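You operate a simulated robot arm through the tools that you are given. There is no shell and no other tool.

You are at the controls of a simulated robot arm. One attempt, no reset.

TASK
Free the red stop, cure the shown trip and restart the generator.
Fine: OVERLOAD wants power one mark down, ARC wants weld time one mark down; then blue reset, green start once; the guards stay shut; it stays on.

Only the result counts: the job must be done as asked and must still hold three seconds after the hand-in. Knocking over, shifting, dropping, spilling or breaking anything else fails it.

THE ROBOT
A 6-joint arm with a fingered hand, fixed in place. Base frame: the origin is on the floor under the middle of its stand, x ahead of it, y to its left, z up. Lengths are in mm, angles in rad, forces in N, time in s.
With the tool pointing down near the work surface it reaches from about 480 to 800 mm from the base axis. Its first joint turns from -2.897 to 2.897 rad. Payload 4 kg.
Tool frame: the origin (TCP) lies between the finger pads and is the grasp point; the fingertips stand 20 mm ahead of it; z points along the fingers, y is the line along which they close. The gripper opens to 140 mm; its body begins 54 mm behind the TCP. The gripper is a hand of 3 fingers: y runs from the thumb to the fingers, the wrist lies at [0, 0, -215] in the tool frame, and closing takes about 1.5 s.
Orientation is that of the tool frame in the base frame, as a unit quaternion [x, y, z, w]. With the fingers straight down and closing along the base's y, the tool's x points along the base's -x, its y along +y and its z along -z.

THE INTERFACE
- The arm moves only by the tool send_rows. Its argument "moves" is a list of rows, each a list of 6 numbers: the shift along the tool's x, y, z in units of 200 mm (1.0 is 200 mm), then the turn, a rotation vector about the tool's x, y, z in units of 90 degrees (1.0 is 90 degrees). In form: [[dx, dy, dz, rx, ry, rz], ...]. A call has 1 to 20 rows; each row is the pose to reach, as a shift and turn from the pose commanded when the call began, along the tool's axes at that moment. "hand" is the gripper command, from -1 (fully open) to 1 (shut), values between in proportion, set as the call begins (left out, the last holds). A call with a number of a shift or a turn outside -1 to 1 is refused whole. Rows are played at 5 a second. More than 50 mm and 0.15 rad between two rows, or a gripper value outside its range, and nothing of the call is played. A pose out of reach is approached as far as the arm can. The call stops where the force on the tool passes 40 N (or 10 N more than at its start, if that is more) or the arm is blocked; 0.2 s more then pass. Each finger travels about 45 mm/s and halts on what it meets, pressing with about 25 N; the grip force reading is that of the motor and also rises with nothing between the fingers. The clock runs only during rows and for 0.2 s after the last one: add rows that repeat a pose to give the fingers time. It gives the time, the measured TCP pose, the force on the tool (base axes), the opening and the grip force at its end, in the units of the frame above (readings bear some noise), with the torque about the TCP (base axes, N m) and any sound that the robot's microphone picked up, and new pictures: "pictures" is both (left out), scene, wrist or none.
- Cameras (640 x 400 px; columns grow to the right, rows downward): "scene" is fixed at [50.3, -498.6, 1599.3]; the picture's right is [0.83, -0.56, 0.00], its down [-0.23, -0.34, -0.91] and it looks along [0.51, 0.76, -0.41] (base axes); focal length 333 px, centre (320, 200). "wrist" rides on the gripper at [74, -43, -79] in the tool frame; the picture's right is [0.50, 0.87, 0.00], its down [-0.59, 0.34, -0.73] and it looks along [-0.64, 0.37, 0.68] (tool axes); focal length 275 px, centre (320, 200). There is no depth. A picture from a camera that has moved, and an enlarged one, comes with that camera's place and axes in the base frame and with its lens.
- slide_trunk(by): moves the trunk up (or, below 0, down) by that many mm; the arm rides with it, the base frame stays. It gives what a move gives, with no picture.
- finger_targets(finger1, finger2, thumb_bend): sets how far each is bent, from 0 (flat) to 100 (curled in); at 30 the hand is open as for a grip, at 70 the pads meet at the TCP. One left out holds its place. A second passes; each finger stops where it meets its share of the squeeze, and holds until it gets a number again. A gripper value or a shape takes the hand back. It gives what a move gives, with no picture; readings hold the bend of each and the force on the fingers (four entries, about 0 where the hand has none), thumb and palm.
- preshape(shape): the hand has 3 fingers and takes this shape, open, in about a second: jaw (thumb against the fingers, like two jaws); tri (thumb and two fingers); tip (a fingertip pinch); poke (one finger out to press); point (the index stretched); flat (the hand flat); cup (the hand cupped); fist (a fist). The gripper value then closes the fingers along that shape, each until it touches; the sizes above hold for jaw. It gives what a move gives, with no picture.
- enlarge(camera, box): a new picture of the part [left, top, right, bottom] of that camera's present view, enlarged. It takes no simulated time.
- sign_off(): hands the job in; it is judged then, once.

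Places have to be worked out from the pictures, the camera data and where the tool is seen. Open the gripper and draw the arm clear of the work before you hand the job in, unless the task says otherwise.

The tools are called as name(argument=value, ...) on one line, values as JSON. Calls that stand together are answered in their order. send_rows: Moves the arm, as the interface text tells. Its arguments: {"type":"object","properties":{"moves":{"type":"array"},"hand":{"type":"number"},"pictures":{"type":"string","enum":["both","scene","wrist","none"]}},"required":["moves"]} The other tools are called the same way: slide_trunk (by) moves the trunk up or down; preshape (shape) gives the hand a shape; finger_targets (finger1, finger2, thumb_bend) moves the fingers one by one; enlarge (camera, box) takes an enlarged picture of a part of a camera's view; sign_off () hands the job in.

At the start:

```text
time_s: 0.0
tcp_pos: [369.0, 188.7, 1292.8]
tool_rot: [0.001, 1.0, -0.001, 0.0]
wrist_force: [-0.1, -1.0, 1.2]
wrist_torque: [-0.04, 0.01, 0.0]
width: 139.8
gripper_force: 0.0
shape: jaw
bend: [30.0, 30.0, 30.0]
finger forces: [0.0, 0.0, 0.0, 0.0, 0.0, 0.0]
trunk travel left (down, up): [-325.0, 265.0]
```

scene: 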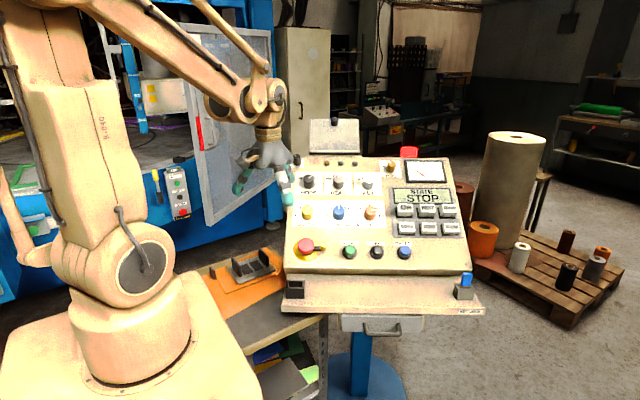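
wrist: 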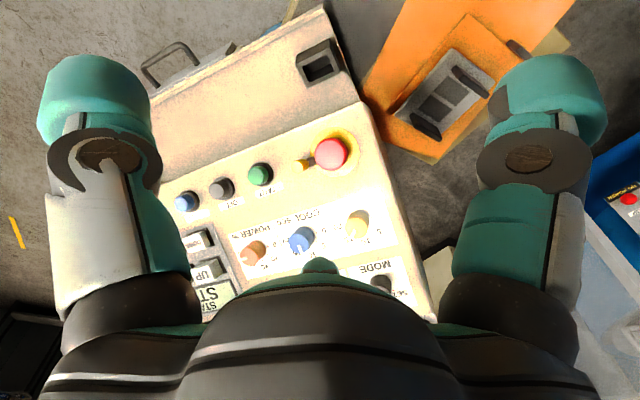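

The pictures show a control panel with a red stop, buttons and knobs. I'll look closer at the panel before moving.

enlarge(camera="scene", box=[270, 110, 490, 320])

enlarge(camera="scene", box=[280, 150, 380, 220])

enlarge(camera="scene", box=[280, 200, 430, 320])

enlarge(camera="scene", box=[370, 150, 480, 250])

enlarge(camera="wrist", box=[150, 100, 450, 320])

```text
1.90 times, centred on (380, 215) of scene
camera zoom: at [50.3, -498.6, 1599.3], right [0.83, -0.56, 0.0], down [-0.23, -0.34, -0.91], along [0.51, 0.76, -0.41], focal length 635 px, centre (206, 171)
```

zoom: 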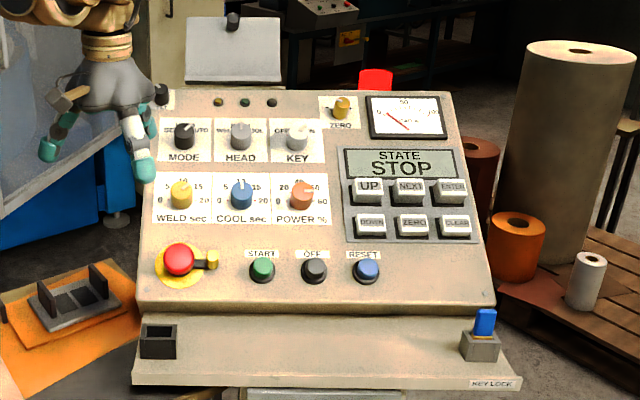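

```text
5.71 times, centred on (330, 185) of scene
camera zoom: at [50.3, -498.6, 1599.3], right [0.83, -0.56, 0.0], down [-0.23, -0.34, -0.91], along [0.51, 0.76, -0.41], focal length 1905 px, centre (263, 286)
```

zoom: 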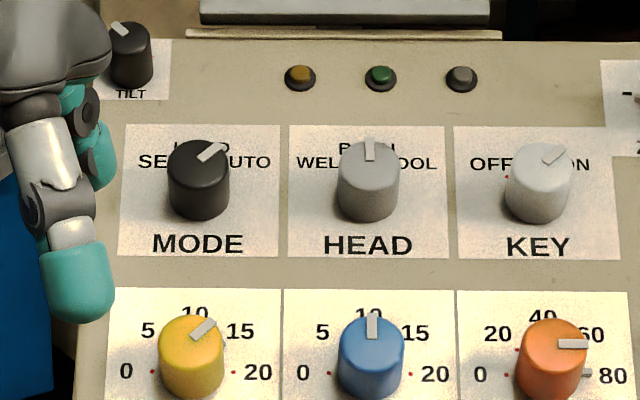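

```text
3.33 times, centred on (355, 260) of scene
camera zoom: at [50.3, -498.6, 1599.3], right [0.83, -0.56, 0.0], down [-0.23, -0.34, -0.91], along [0.51, 0.76, -0.41], focal length 1111 px, centre (203, 0)
```

zoom: 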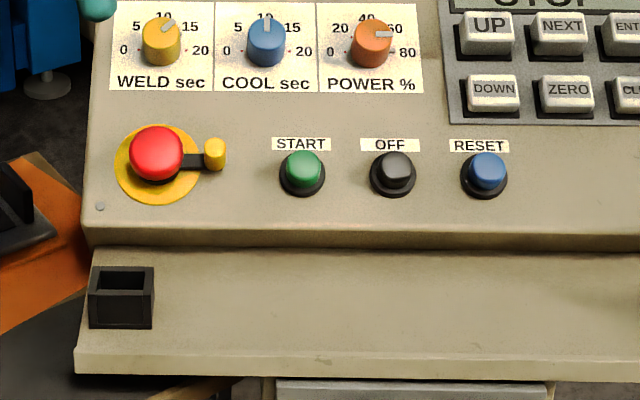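

```text
4.00 times, centred on (425, 200) of scene
camera zoom: at [50.3, -498.6, 1599.3], right [0.83, -0.56, 0.0], down [-0.23, -0.34, -0.91], along [0.51, 0.76, -0.41], focal length 1334 px, centre (-100, 200)
```

zoom: 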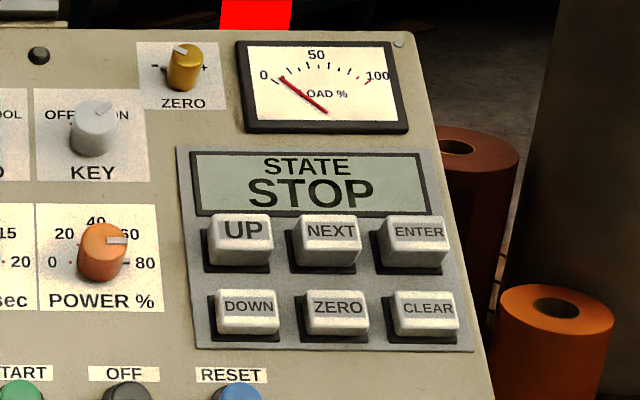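

```text
1.82 times, centred on (300, 210) of wrist
camera zoom: at [294.2, 145.4, 1372.9], right [-0.5, 0.87, 0.0], down [0.59, 0.34, 0.73], along [0.64, 0.37, -0.68], focal length 500 px, centre (356, 182)
```

zoom: 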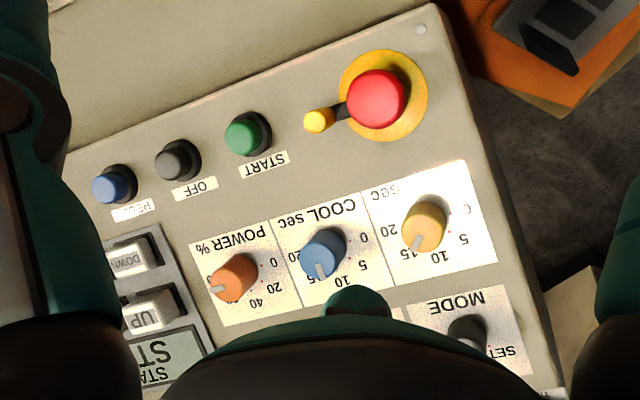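

The panel is tilted about 31° toward the scene camera, with the red stop near (536, 306, 1005). I'll zoom in on the stop, the knob scales and the rest before moving.

enlarge(camera="scene", box=[290, 232, 330, 264])

enlarge(camera="scene", box=[350, 195, 390, 225])

enlarge(camera="scene", box=[290, 195, 330, 225])

enlarge(camera="wrist", box=[290, 120, 370, 180])

enlarge(camera="wrist", box=[230, 200, 310, 280])

enlarge(camera="wrist", box=[310, 190, 400, 270])

enlarge(camera="scene", box=[270, 270, 490, 400])

enlarge(camera="scene", box=[230, 100, 350, 220])

```text
12.50 times, centred on (310, 248) of scene
camera zoom: at [50.3, -498.6, 1599.3], right [0.83, -0.56, 0.0], down [-0.23, -0.34, -0.91], along [0.51, 0.76, -0.41], focal length 4168 px, centre (445, -400)
```

zoom: 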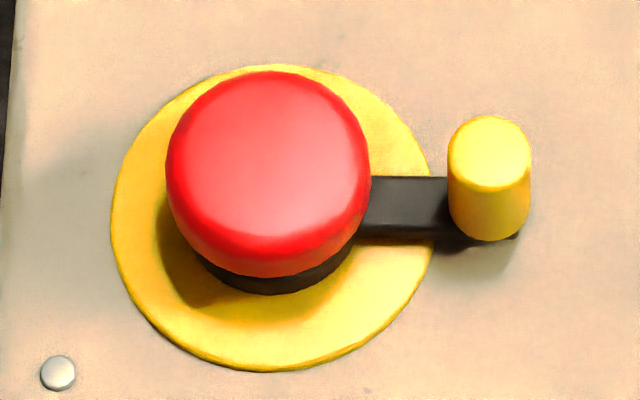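

```text
13.33 times, centred on (370, 210) of scene
camera zoom: at [50.3, -498.6, 1599.3], right [0.83, -0.56, 0.0], down [-0.23, -0.34, -0.91], along [0.51, 0.76, -0.41], focal length 4446 px, centre (-347, 67)
```

zoom: 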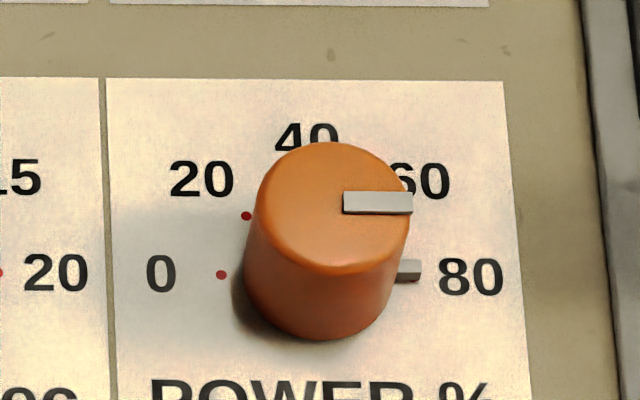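

```text
13.33 times, centred on (310, 210) of scene
camera zoom: at [50.3, -498.6, 1599.3], right [0.83, -0.56, 0.0], down [-0.23, -0.34, -0.91], along [0.51, 0.76, -0.41], focal length 4446 px, centre (453, 67)
```

zoom: 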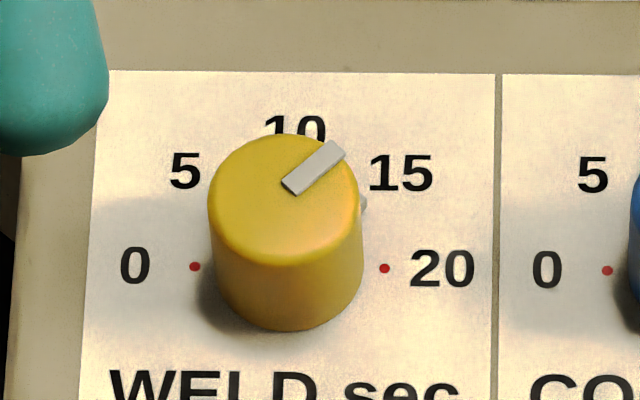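

```text
6.67 times, centred on (330, 150) of wrist
camera zoom: at [294.2, 145.4, 1372.9], right [-0.5, 0.87, 0.0], down [0.59, 0.34, 0.73], along [0.64, 0.37, -0.68], focal length 1835 px, centre (253, 533)
```

zoom: 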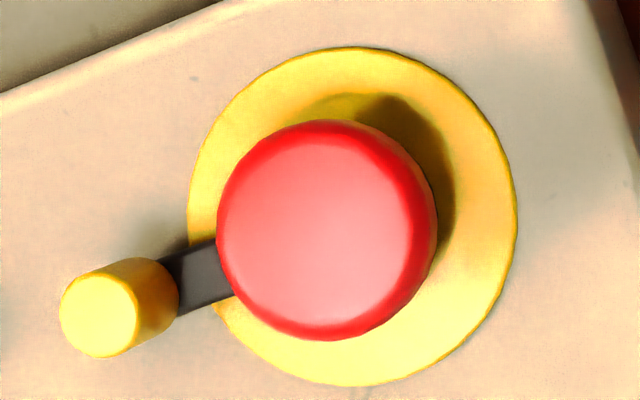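

```text
5.00 times, centred on (270, 240) of wrist
camera zoom: at [294.2, 145.4, 1372.9], right [-0.5, 0.87, 0.0], down [0.59, 0.34, 0.73], along [0.64, 0.37, -0.68], focal length 1376 px, centre (570, 0)
```

zoom: 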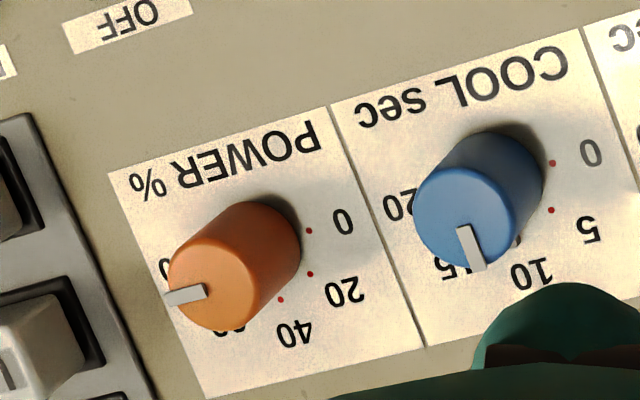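

```text
5.00 times, centred on (355, 230) of wrist
camera zoom: at [294.2, 145.4, 1372.9], right [-0.5, 0.87, 0.0], down [0.59, 0.34, 0.73], along [0.64, 0.37, -0.68], focal length 1376 px, centre (145, 50)
```

zoom: 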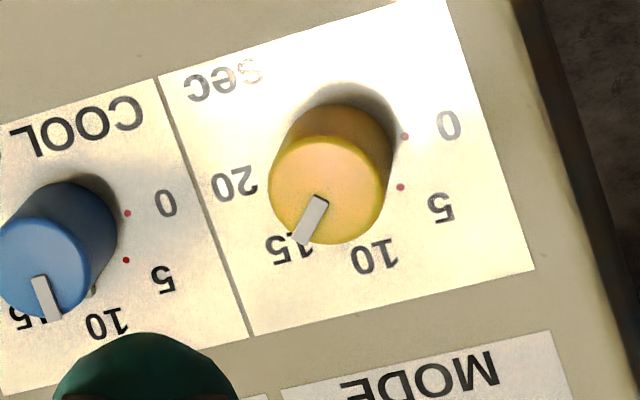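

```text
2.91 times, centred on (380, 335) of scene
camera zoom: at [50.3, -498.6, 1599.3], right [0.83, -0.56, 0.0], down [-0.23, -0.34, -0.91], along [0.51, 0.76, -0.41], focal length 970 px, centre (146, -193)
```

zoom: 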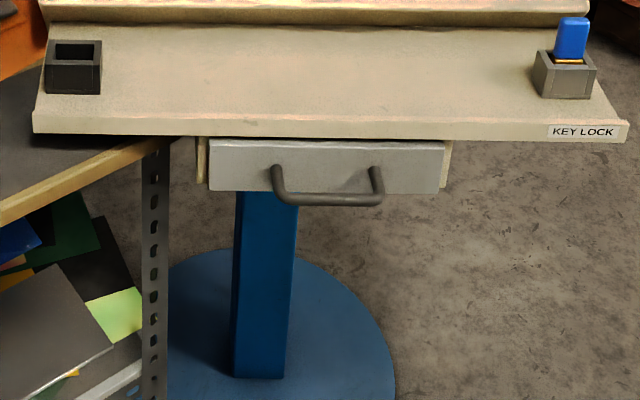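

```text
3.33 times, centred on (290, 160) of scene
camera zoom: at [50.3, -498.6, 1599.3], right [0.83, -0.56, 0.0], down [-0.23, -0.34, -0.91], along [0.51, 0.76, -0.41], focal length 1111 px, centre (420, 333)
```

zoom: 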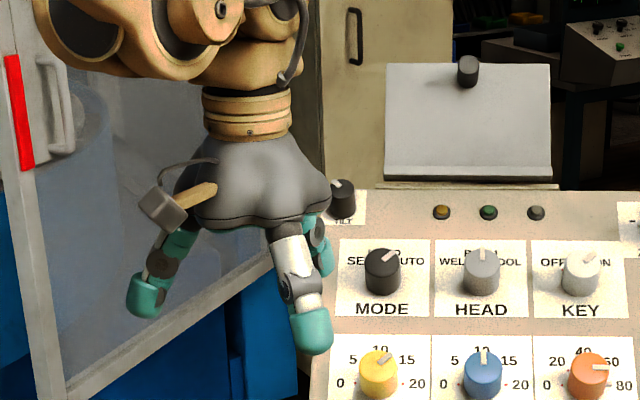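

The stop has a lever with a yellow pin, POWER points at 80 and WELD at 15, with marks 45° apart. The panel normal works out to about (-0.344, -0.468, 0.814). I'll tilt the tool to face the panel while moving partway toward it.

send_rows(moves=[[-0.075, -0.0175, 0.03, -0.048, -0.016, 0.049], [-0.15, -0.035, 0.06, -0.095, -0.031, 0.0975], [-0.225, -0.0525, 0.09, -0.143, -0.047, 0.146], [-0.3, -0.07, 0.12, -0.19, -0.0625, 0.195], [-0.375, -0.0875, 0.15, -0.238, -0.078, 0.244], [-0.45, -0.105, 0.18, -0.286, -0.094, 0.2925], [-0.525, -0.1225, 0.21, -0.333, -0.109, 0.341], [-0.6, -0.14, 0.24, -0.381, -0.125, 0.39], [-0.6, -0.14, 0.24, -0.381, -0.125, 0.39]], pictures="both")

```text
time_s: 2.0
tcp_pos: [488.6, 161.1, 1245.6]
tool_rot: [0.297, 0.905, 0.29, 0.095]
wrist_force: [-0.1, -0.3, -0.1]
wrist_torque: [-0.01, -0.03, -0.02]
width: 140.0
gripper_force: 0.1
shape: jaw
bend: [30.0, 30.0, 30.0]
finger forces: [0.0, 0.0, 0.1, 0.0, 0.1, 0.0]
trunk travel left (down, up): [-325.0, 265.0]
camera wrist: at [380.5, 138.8, 1285.3], right [0.01, 0.86, 0.5], down [0.38, -0.47, 0.8], along [0.92, 0.18, -0.34], focal length 275 px, centre (320, 200)
```

scene: 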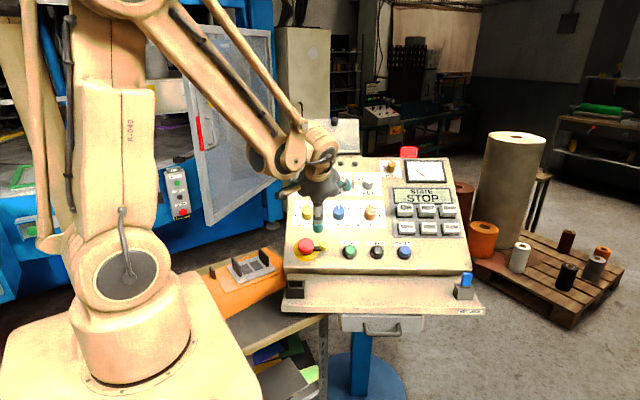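
wrist: 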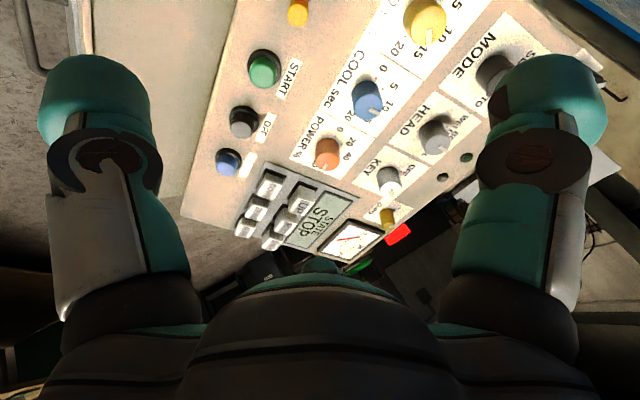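

The orientation came out as intended. I'll switch to the poke shape and see where the fingertip stands.

preshape(shape="poke")

enlarge(camera="wrist", box=[0, 0, 640, 400])

enlarge(camera="scene", box=[250, 120, 370, 260])

```text
time_s: 2.9
tcp_pos: [488.4, 160.8, 1246.0]
tool_rot: [0.296, 0.905, 0.289, 0.096]
wrist_force: [-0.4, -0.2, 0.2]
wrist_torque: [0.05, -0.01, -0.01]
width: 0.2
gripper_force: 0.2
shape: poke
bend: [28.0, 28.0, 72.0]
finger forces: [0.0, 0.0, 0.0, 0.0, 0.1, 0.0]
trunk travel left (down, up): [-325.0, 265.0]
```

```text
1.00 times, centred on (320, 200) of wrist (not enlarged: the box is as wide or as high as the picture)
camera zoom: at [380.7, 138.8, 1285.3], right [0.01, 0.86, 0.5], down [0.38, -0.47, 0.8], along [0.92, 0.18, -0.34], focal length 275 px, centre (320, 200)
```

zoom: 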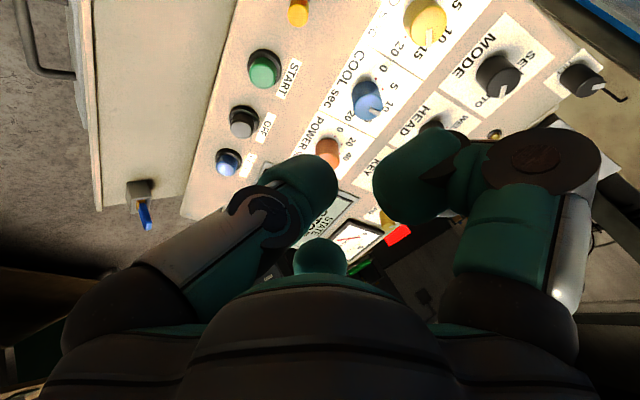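

```text
2.86 times, centred on (310, 190) of scene
camera zoom: at [50.3, -498.6, 1599.3], right [0.83, -0.56, 0.0], down [-0.23, -0.34, -0.91], along [0.51, 0.76, -0.41], focal length 953 px, centre (349, 229)
```

zoom: 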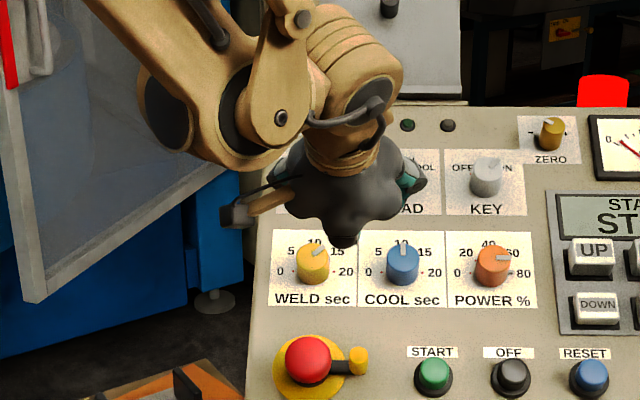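

Poke folds the thumb and fingers inward and the tip is hard to place. I'll check the point shape for comparison.

preshape(shape="point")

enlarge(camera="wrist", box=[0, 0, 640, 400])

enlarge(camera="scene", box=[250, 120, 370, 260])

```text
time_s: 3.8
tcp_pos: [488.2, 160.5, 1245.7]
tool_rot: [0.296, 0.905, 0.29, 0.095]
wrist_force: [-1.0, 0.1, 0.0]
wrist_torque: [0.02, -0.02, -0.03]
width: 0.1
gripper_force: 0.0
shape: point
bend: [82.0, 100.0, 56.0]
finger forces: [0.1, 0.0, 0.1, 0.0, 0.1, 0.0]
trunk travel left (down, up): [-325.0, 265.0]
```

```text
1.00 times, centred on (320, 200) of wrist (not enlarged: the box is as wide or as high as the picture)
camera zoom: at [380.7, 138.8, 1285.3], right [0.01, 0.86, 0.5], down [0.38, -0.47, 0.8], along [0.92, 0.18, -0.34], focal length 275 px, centre (320, 200)
```

zoom: 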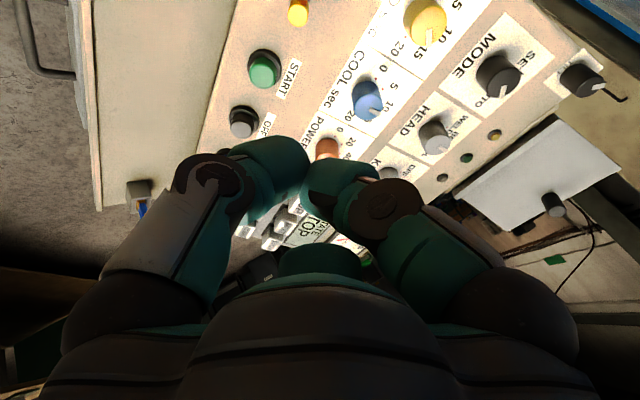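

```text
2.86 times, centred on (310, 190) of scene
camera zoom: at [50.3, -498.6, 1599.3], right [0.83, -0.56, 0.0], down [-0.23, -0.34, -0.91], along [0.51, 0.76, -0.41], focal length 953 px, centre (349, 229)
```

zoom: 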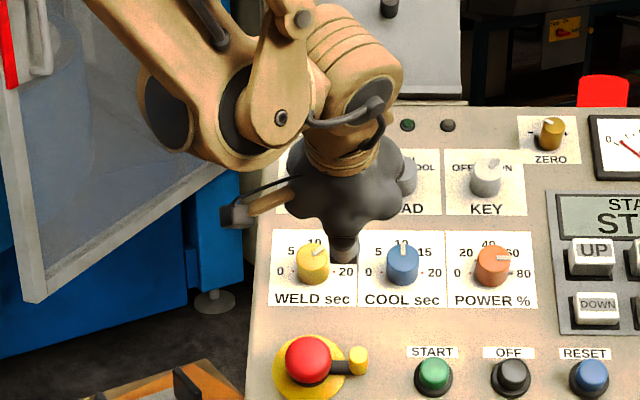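

The fingers sit at 120° around the tool axis, so a closed jaw should give a compact tip centred ahead of the TCP. I'll go back to jaw, close it and look.

preshape(shape="jaw")

send_rows(moves=[[0, 0, 0, 0, 0, 0], [0, 0, 0, 0, 0, 0], [0, 0, 0, 0, 0, 0], [0, 0, 0, 0, 0, 0], [0, 0, 0, 0, 0, 0], [0, 0, 0, 0, 0, 0], [0, 0, 0, 0, 0, 0], [0, 0, 0, 0, 0, 0]], hand=1, pictures="both")

enlarge(camera="scene", box=[280, 140, 360, 240])

```text
time_s: 4.7
tcp_pos: [489.4, 160.6, 1244.9]
tool_rot: [0.296, 0.905, 0.289, 0.095]
wrist_force: [-1.2, -0.3, -0.5]
wrist_torque: [0.0, -0.02, 0.01]
width: 140.2
gripper_force: 0.2
shape: jaw
bend: [30.0, 30.0, 30.0]
finger forces: [0.0, 0.0, 0.1, 0.0, 0.1, 0.1]
trunk travel left (down, up): [-325.0, 265.0]
```

```text
time_s: 6.5
tcp_pos: [488.8, 160.9, 1246.3]
tool_rot: [0.297, 0.905, 0.289, 0.095]
wrist_force: [0.6, -0.7, -0.6]
wrist_torque: [-0.02, -0.01, 0.01]
width: 0.0
gripper_force: 5.6
shape: jaw
bend: [72.0, 72.0, 70.0]
finger forces: [0.0, 0.1, 0.0, 0.1, 0.0, 0.0]
trunk travel left (down, up): [-325.0, 265.0]
camera wrist: at [380.7, 138.8, 1285.3], right [0.01, 0.86, 0.5], down [0.38, -0.47, 0.8], along [0.92, 0.18, -0.34], focal length 275 px, centre (320, 200)
```

scene: 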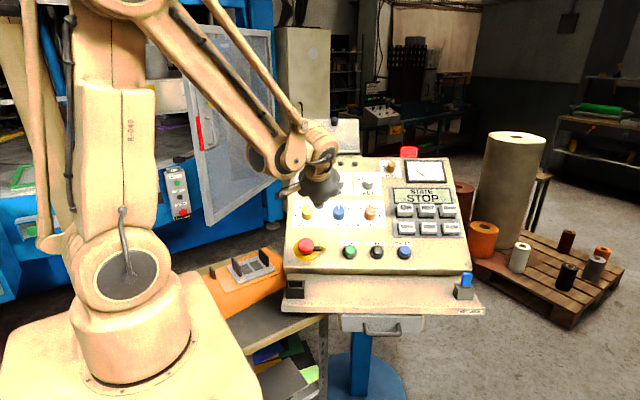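
wrist: 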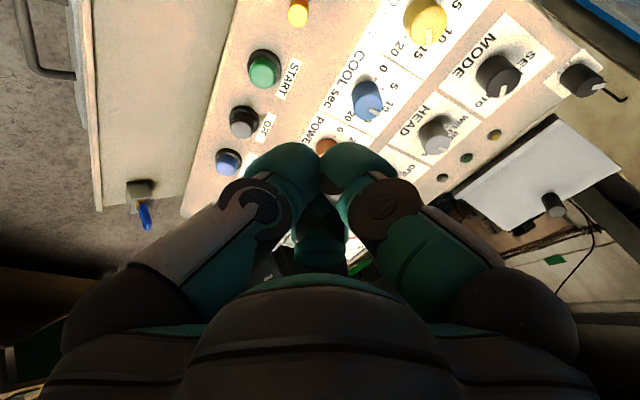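

```text
4.00 times, centred on (320, 190) of scene
camera zoom: at [50.3, -498.6, 1599.3], right [0.83, -0.56, 0.0], down [-0.23, -0.34, -0.91], along [0.51, 0.76, -0.41], focal length 1334 px, centre (320, 240)
```

zoom: 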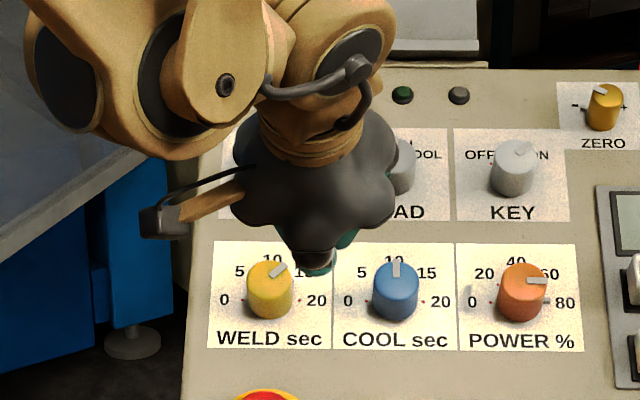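

The closed hand makes a tip about 60 mm wide around the tool axis. I'll hold it above and to the upper right of the stop lever's pin (stop base about (543, 320, 980)), still well off the panel.

send_rows(moves=[[-0.014, 0.045, 0.125, 0, 0, 0], [-0.028, 0.089, 0.25, 0, 0, 0], [-0.042, 0.134, 0.375, 0, 0, 0], [-0.056, 0.178, 0.5, 0, 0, 0], [-0.07, 0.223, 0.625, 0, 0, 0], [-0.084, 0.267, 0.75, 0, 0, 0], [-0.084, 0.267, 0.75, 0, 0, 0]], pictures="both")

enlarge(camera="scene", box=[270, 150, 390, 270])

```text
time_s: 8.1
tcp_pos: [577.8, 256.0, 1155.0]
tool_rot: [0.296, 0.905, 0.29, 0.095]
wrist_force: [-0.1, -0.8, 0.2]
wrist_torque: [-0.01, 0.02, 0.01]
width: 0.0
gripper_force: 24.7
shape: jaw
bend: [72.0, 72.0, 70.0]
finger forces: [0.0, 0.0, 0.0, 0.0, 0.0, 0.0]
trunk travel left (down, up): [-325.0, 265.0]
camera wrist: at [470.2, 233.9, 1194.5], right [0.01, 0.86, 0.5], down [0.38, -0.47, 0.8], along [0.92, 0.18, -0.34], focal length 275 px, centre (320, 200)
```

scene: 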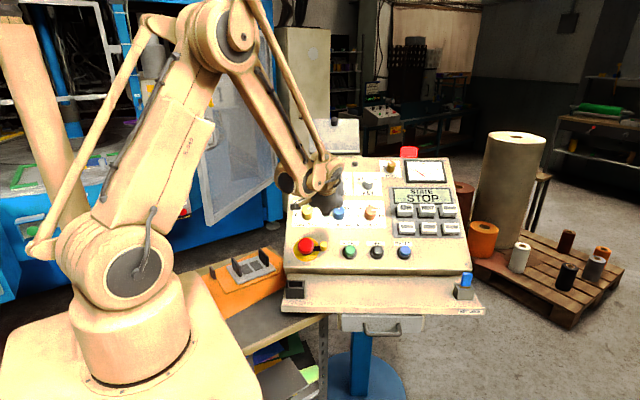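
wrist: 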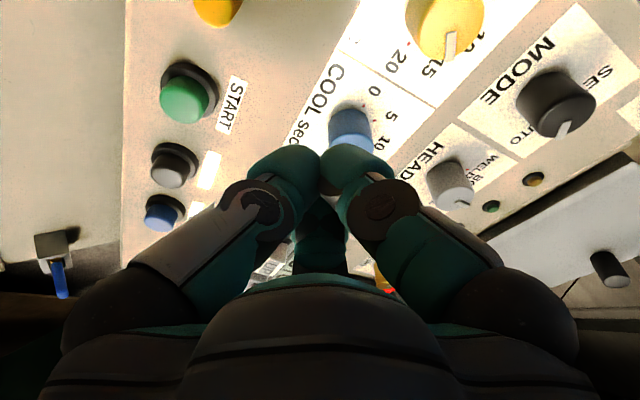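

```text
3.33 times, centred on (330, 210) of scene
camera zoom: at [50.3, -498.6, 1599.3], right [0.83, -0.56, 0.0], down [-0.23, -0.34, -0.91], along [0.51, 0.76, -0.41], focal length 1111 px, centre (287, 167)
```

zoom: 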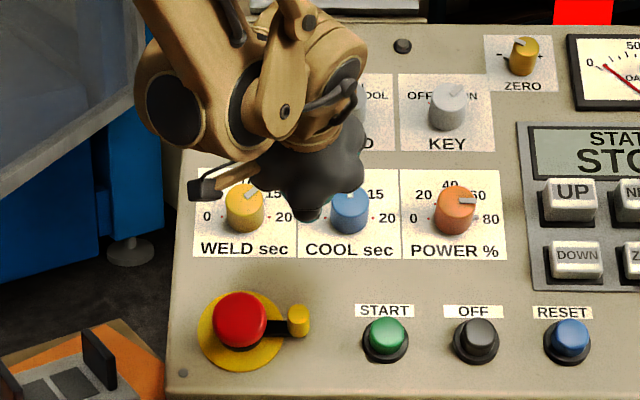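

I'll zoom the wrist view on the START button and the WELD/COOL scale to refine positions.

enlarge(camera="wrist", box=[120, 0, 280, 100])

enlarge(camera="wrist", box=[120, 50, 280, 250])

enlarge(camera="wrist", box=[320, 0, 520, 160])

```text
4.00 times, centred on (200, 50) of wrist
camera zoom: at [470.2, 233.9, 1194.5], right [0.01, 0.86, 0.5], down [0.38, -0.47, 0.8], along [0.92, 0.18, -0.34], focal length 1101 px, centre (800, 800)
```

zoom: 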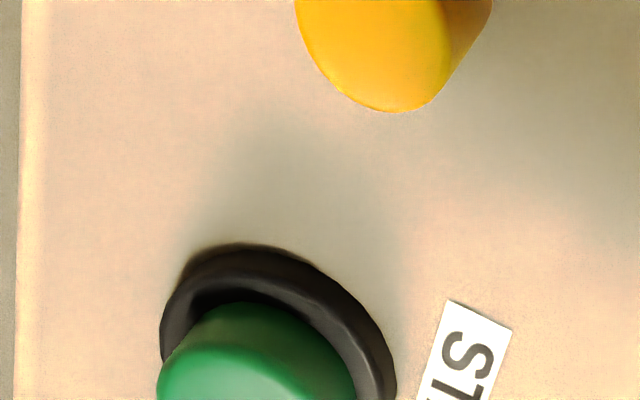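

```text
2.00 times, centred on (200, 150) of wrist
camera zoom: at [470.2, 233.9, 1194.5], right [0.01, 0.86, 0.5], down [0.38, -0.47, 0.8], along [0.92, 0.18, -0.34], focal length 551 px, centre (560, 300)
```

zoom: 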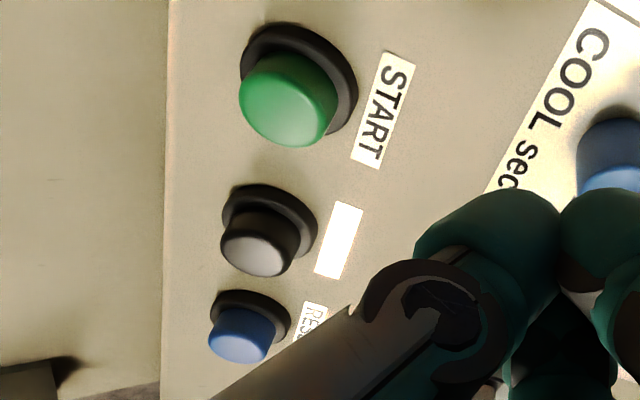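

```text
2.50 times, centred on (420, 80) of wrist
camera zoom: at [470.2, 233.9, 1194.5], right [0.01, 0.86, 0.5], down [0.38, -0.47, 0.8], along [0.92, 0.18, -0.34], focal length 688 px, centre (70, 500)
```

zoom: 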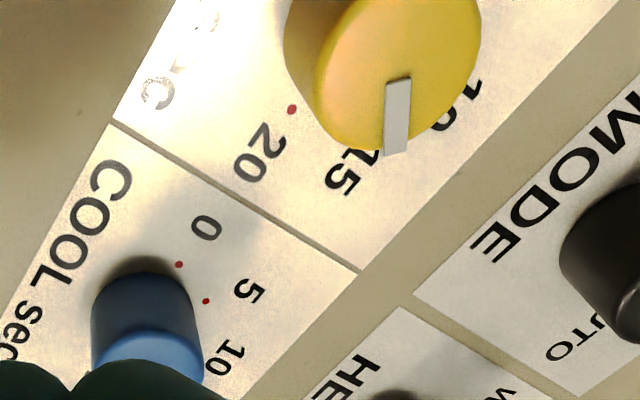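

The refined geometry now agrees across views: stop base (543, 319.5, 980), slope about 35.2°, and pin about 58 mm right of the stop's centre. I'll lower the closed hand to about 18 mm above the panel, above the pin on its upper side.

send_rows(moves=[[0, 0, 0.12, 0, 0, 0], [0, 0, 0.24, 0, 0, 0], [0, 0, 0.36, 0, 0, 0], [0, 0, 0.46, 0, 0, 0], [0, 0, 0.54, 0, 0, 0], [0, 0, 0.61, 0, 0, 0], [0, 0, 0.61, 0, 0, 0]], pictures="both")

enlarge(camera="scene", box=[270, 180, 390, 280])

```text
time_s: 9.7
tcp_pos: [621.8, 311.7, 1053.8]
tool_rot: [0.296, 0.905, 0.289, 0.095]
wrist_force: [0.4, -0.7, -0.4]
wrist_torque: [-0.01, -0.03, -0.01]
width: 0.0
gripper_force: 25.1
shape: jaw
bend: [72.0, 72.0, 70.0]
finger forces: [0.0, 0.1, 0.0, 0.1, 0.0, 0.0]
trunk travel left (down, up): [-325.0, 265.0]
camera wrist: at [513.7, 291.1, 1094.7], right [0.01, 0.86, 0.5], down [0.38, -0.47, 0.8], along [0.92, 0.18, -0.34], focal length 275 px, centre (320, 200)
```

scene: 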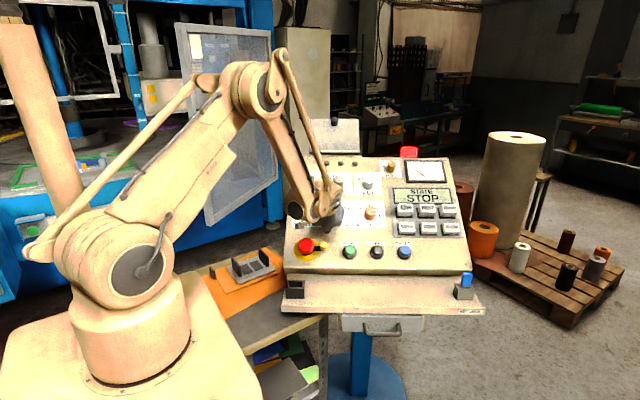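
wrist: 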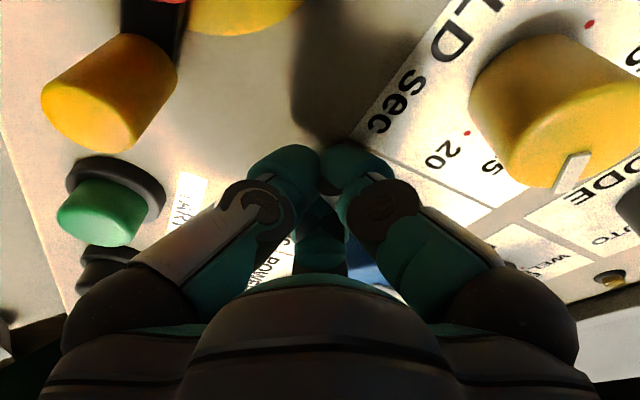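

```text
4.00 times, centred on (330, 230) of scene
camera zoom: at [50.3, -498.6, 1599.3], right [0.83, -0.56, 0.0], down [-0.23, -0.34, -0.91], along [0.51, 0.76, -0.41], focal length 1334 px, centre (280, 80)
```

zoom: 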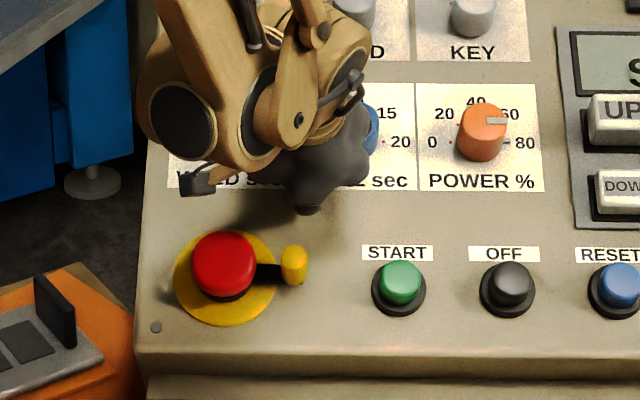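

The hand is clear above the pin (tip about 17 mm off the panel). I'll slide it down-panel in small steps toward the pin.

send_rows(moves=[[0, -0.04, 0, 0, 0, 0], [0, -0.08, 0, 0, 0, 0], [0, -0.12, 0, 0, 0, 0], [0, -0.15, 0, 0, 0, 0], [0, -0.15, 0, 0, 0, 0]], pictures="both")

enlarge(camera="scene", box=[270, 200, 390, 280])

```text
time_s: 10.9
tcp_pos: [606.7, 292.3, 1036.5]
tool_rot: [0.296, 0.905, 0.29, 0.095]
wrist_force: [-0.4, -0.1, 0.4]
wrist_torque: [0.01, 0.0, 0.01]
width: 0.0
gripper_force: 25.1
shape: jaw
bend: [73.0, 72.0, 70.0]
finger forces: [0.1, 0.0, 0.0, 0.1, 0.0, 0.0]
trunk travel left (down, up): [-325.0, 265.0]
camera wrist: at [499.2, 271.3, 1077.1], right [0.01, 0.86, 0.5], down [0.38, -0.47, 0.8], along [0.92, 0.18, -0.34], focal length 275 px, centre (320, 200)
```

scene: 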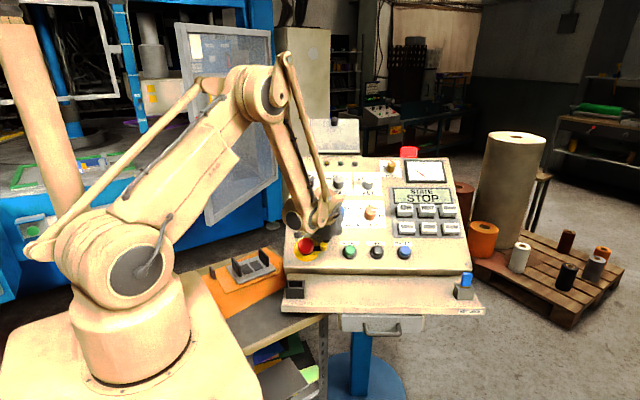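
wrist: 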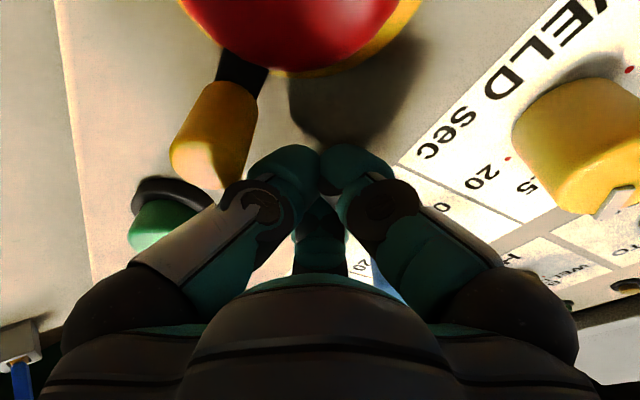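

```text
5.00 times, centred on (330, 240) of scene
camera zoom: at [50.3, -498.6, 1599.3], right [0.83, -0.56, 0.0], down [-0.23, -0.34, -0.91], along [0.51, 0.76, -0.41], focal length 1667 px, centre (270, 0)
```

zoom: 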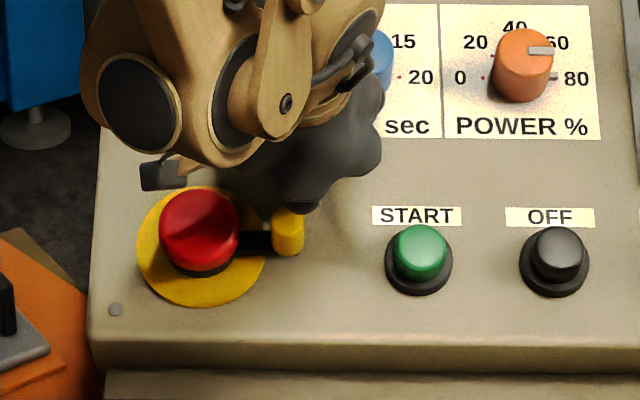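

No contact yet; the thumb is just above the pin. I'll now sweep the hand clockwise about the stop's axis up to 40° so it pushes the pin along its arc.

send_rows(moves=[[-0.0151, -0.0244, 0, 0, 0, 0.0444], [-0.0285, -0.0497, 0, 0, 0, 0.0889], [-0.04, -0.0759, 0, 0, 0, 0.1333], [-0.0497, -0.1028, 0, 0, 0, 0.1778], [-0.0575, -0.1304, 0, 0, 0, 0.2222], [-0.0633, -0.1584, 0, 0, 0, 0.2667], [-0.0671, -0.1868, 0, 0, 0, 0.3111], [-0.069, -0.2154, 0, 0, 0, 0.3556], [-0.0689, -0.244, 0, 0, 0, 0.4], [-0.0668, -0.2726, 0, 0, 0, 0.4444]], pictures="both")

enlarge(camera="scene", box=[270, 200, 390, 280])

enlarge(camera="scene", box=[370, 150, 480, 250])

```text
time_s: 13.1
tcp_pos: [591.0, 249.2, 1005.4]
tool_rot: [0.588, 0.749, 0.304, -0.01]
wrist_force: [1.8, -1.7, 1.9]
wrist_torque: [0.03, 0.06, 0.11]
width: 0.1
gripper_force: 24.9
shape: jaw
bend: [73.0, 72.0, 70.0]
finger forces: [0.0, 0.1, 0.1, 0.1, 3.3, 0.0]
trunk travel left (down, up): [-325.0, 265.0]
camera wrist: at [503.2, 271.5, 1079.1], right [0.61, 0.54, 0.57], down [0.23, -0.82, 0.53], along [0.75, -0.19, -0.63], focal length 275 px, centre (320, 200)
```

scene: 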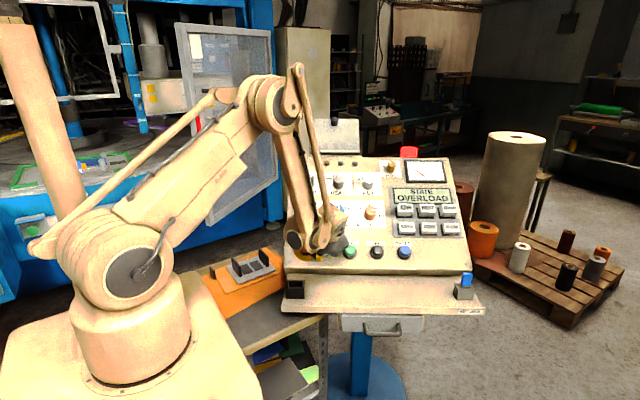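
wrist: 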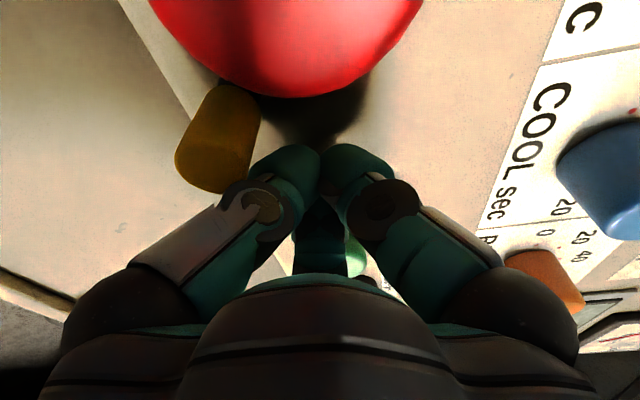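

```text
5.00 times, centred on (330, 240) of scene
camera zoom: at [50.3, -498.6, 1599.3], right [0.83, -0.56, 0.0], down [-0.23, -0.34, -0.91], along [0.51, 0.76, -0.41], focal length 1667 px, centre (270, 0)
```

zoom: 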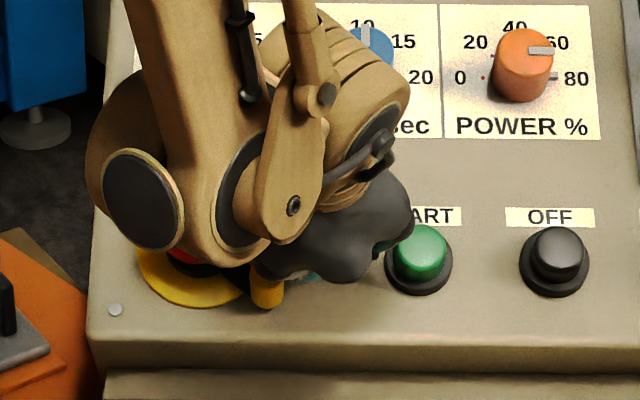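

```text
4.00 times, centred on (425, 200) of scene
camera zoom: at [50.3, -498.6, 1599.3], right [0.83, -0.56, 0.0], down [-0.23, -0.34, -0.91], along [0.51, 0.76, -0.41], focal length 1334 px, centre (-100, 200)
```

zoom: 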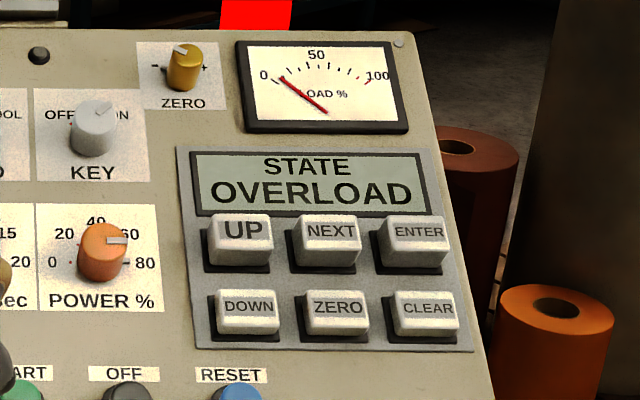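

The display now shows OVERLOAD, so the stop is released and the cure is POWER one mark down (80→60). I'll back straight off the panel and check the stop.

send_rows(moves=[[0, 0, -0.1, 0, 0, 0], [0, 0, -0.25, 0, 0, 0], [0, 0, -0.45, 0, 0, 0], [0, 0, -0.65, 0, 0, 0], [0, 0, -0.65, 0, 0, 0]], pictures="both")

enlarge(camera="scene", box=[270, 150, 390, 280])

enlarge(camera="wrist", box=[120, 0, 440, 200])

```text
time_s: 14.3
tcp_pos: [548.0, 189.8, 1111.5]
tool_rot: [0.588, 0.75, 0.304, -0.011]
wrist_force: [0.6, 1.2, 0.8]
wrist_torque: [0.0, 0.01, 0.01]
width: 0.0
gripper_force: 24.7
shape: jaw
bend: [73.0, 73.0, 70.0]
finger forces: [0.1, 0.0, 0.1, 0.0, 0.0, 0.0]
trunk travel left (down, up): [-325.0, 265.0]
camera wrist: at [459.5, 211.9, 1184.6], right [0.61, 0.54, 0.57], down [0.23, -0.82, 0.53], along [0.75, -0.19, -0.63], focal length 275 px, centre (320, 200)
```

scene: 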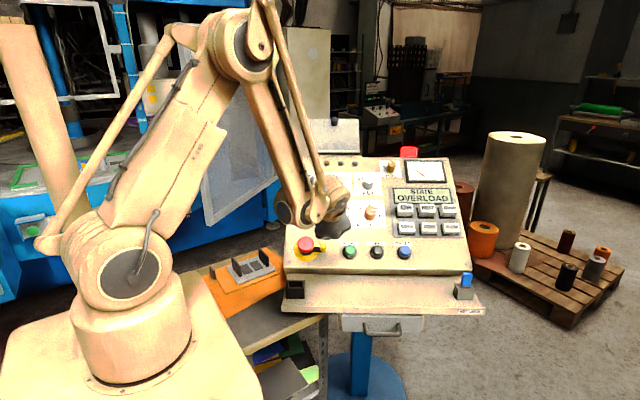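
wrist: 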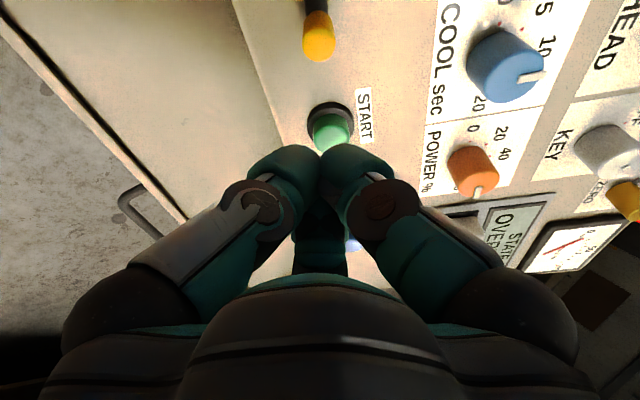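

```text
3.08 times, centred on (330, 215) of scene
camera zoom: at [50.3, -498.6, 1599.3], right [0.83, -0.56, 0.0], down [-0.23, -0.34, -0.91], along [0.51, 0.76, -0.41], focal length 1026 px, centre (289, 154)
```

zoom: 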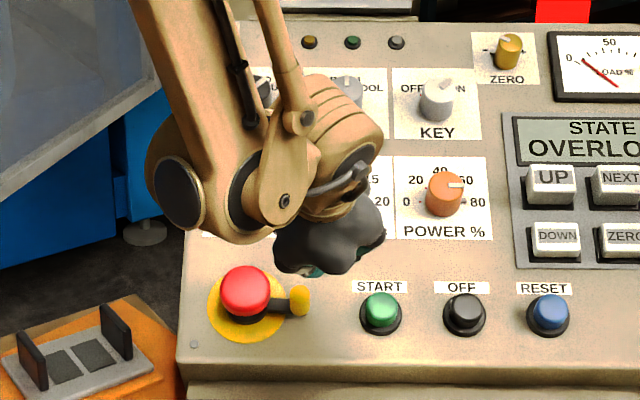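

```text
2.00 times, centred on (280, 100) of wrist
camera zoom: at [459.5, 211.9, 1184.6], right [0.61, 0.54, 0.57], down [0.23, -0.82, 0.53], along [0.75, -0.19, -0.63], focal length 551 px, centre (400, 400)
```

zoom: 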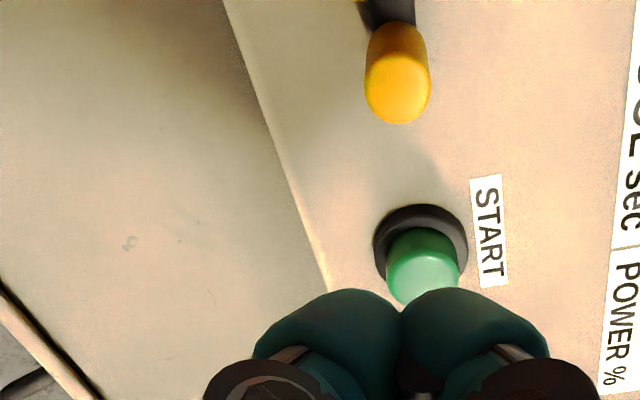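

The lever sprang back and the state stays OVERLOAD. I'll move over the POWER knob (base about (783, 277, 1058)), turning the hand -70° so the knob's pointer will lie between fingers, with the hand about 80 mm open.

send_rows(moves=[[-0.00785, 0.0982, 0.0245, 0, 0, -0.0778], [-0.0157, 0.1964, 0.049, 0, 0, -0.1556], [-0.02355, 0.2946, 0.0735, 0, 0, -0.2333], [-0.0314, 0.3928, 0.098, 0, 0, -0.3111], [-0.03925, 0.491, 0.1225, 0, 0, -0.3889], [-0.0471, 0.5892, 0.147, 0, 0, -0.4667], [-0.05495, 0.6874, 0.1715, 0, 0, -0.5444], [-0.0628, 0.7856, 0.196, 0, 0, -0.6222], [-0.07065, 0.8838, 0.2205, 0, 0, -0.7], [-0.0785, 0.982, 0.245, 0, 0, -0.7778], [-0.0785, 0.982, 0.245, 0, 0, -0.7778]], hand=-0.15, pictures="both")

enlarge(camera="scene", box=[310, 150, 430, 270])

```text
time_s: 16.7
tcp_pos: [742.1, 222.7, 1152.9]
tool_rot: [0.052, 0.951, 0.256, 0.167]
wrist_force: [0.1, 0.3, -0.7]
wrist_torque: [0.0, 0.0, 0.0]
width: 80.5
gripper_force: 0.0
shape: jaw
bend: [31.0, 31.0, 30.0]
finger forces: [0.0, 0.0, 0.0, 0.0, 0.1, 0.0]
trunk travel left (down, up): [-325.0, 265.0]
camera wrist: at [645.0, 161.0, 1175.2], right [-0.46, 0.84, 0.29], down [0.3, -0.16, 0.94], along [0.84, 0.52, -0.18], focal length 275 px, centre (320, 200)
```

scene: 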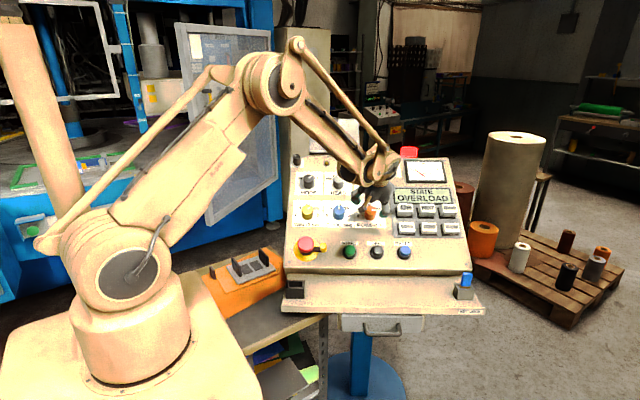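
wrist: 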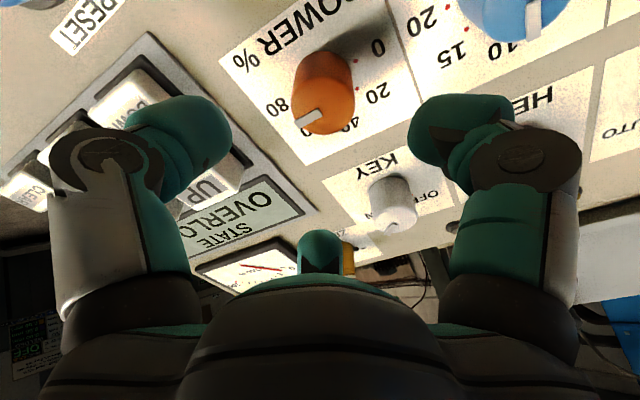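

```text
3.33 times, centred on (370, 210) of scene
camera zoom: at [50.3, -498.6, 1599.3], right [0.83, -0.56, 0.0], down [-0.23, -0.34, -0.91], along [0.51, 0.76, -0.41], focal length 1111 px, centre (153, 167)
```

zoom: 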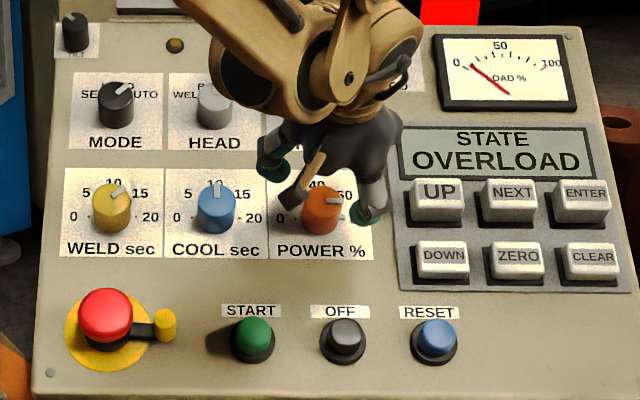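

The hand is over the knob with fingers spread left, upper right and lower right. I'll zoom the wrist view to check centring.

enlarge(camera="wrist", box=[240, 20, 420, 150])

enlarge(camera="scene", box=[330, 180, 400, 235])

```text
3.08 times, centred on (330, 85) of wrist
camera zoom: at [645.0, 161.0, 1175.2], right [-0.46, 0.84, 0.29], down [0.3, -0.16, 0.94], along [0.84, 0.52, -0.18], focal length 847 px, centre (289, 554)
```

zoom: 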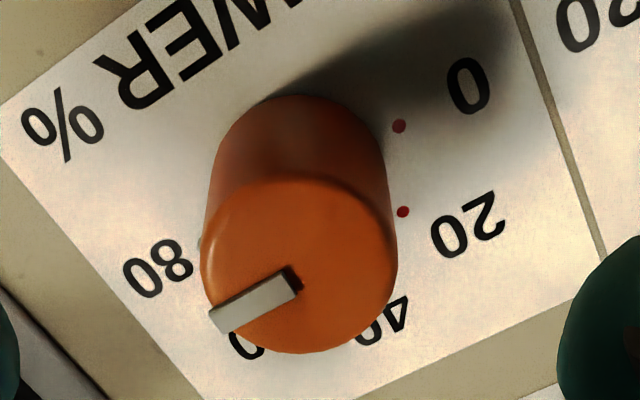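

```text
7.27 times, centred on (365, 208) of scene
camera zoom: at [50.3, -498.6, 1599.3], right [0.83, -0.56, 0.0], down [-0.23, -0.34, -0.91], along [0.51, 0.76, -0.41], focal length 2425 px, centre (-7, 146)
```

zoom: 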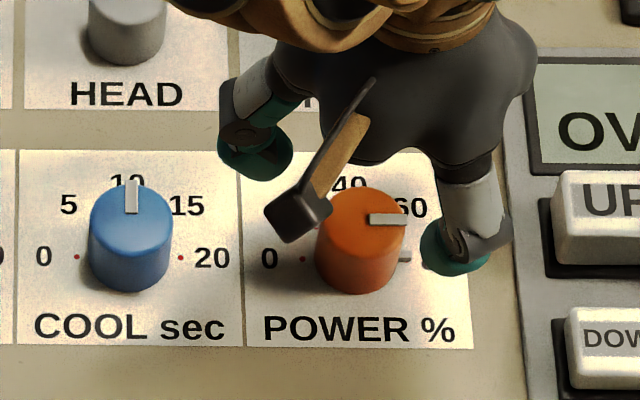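

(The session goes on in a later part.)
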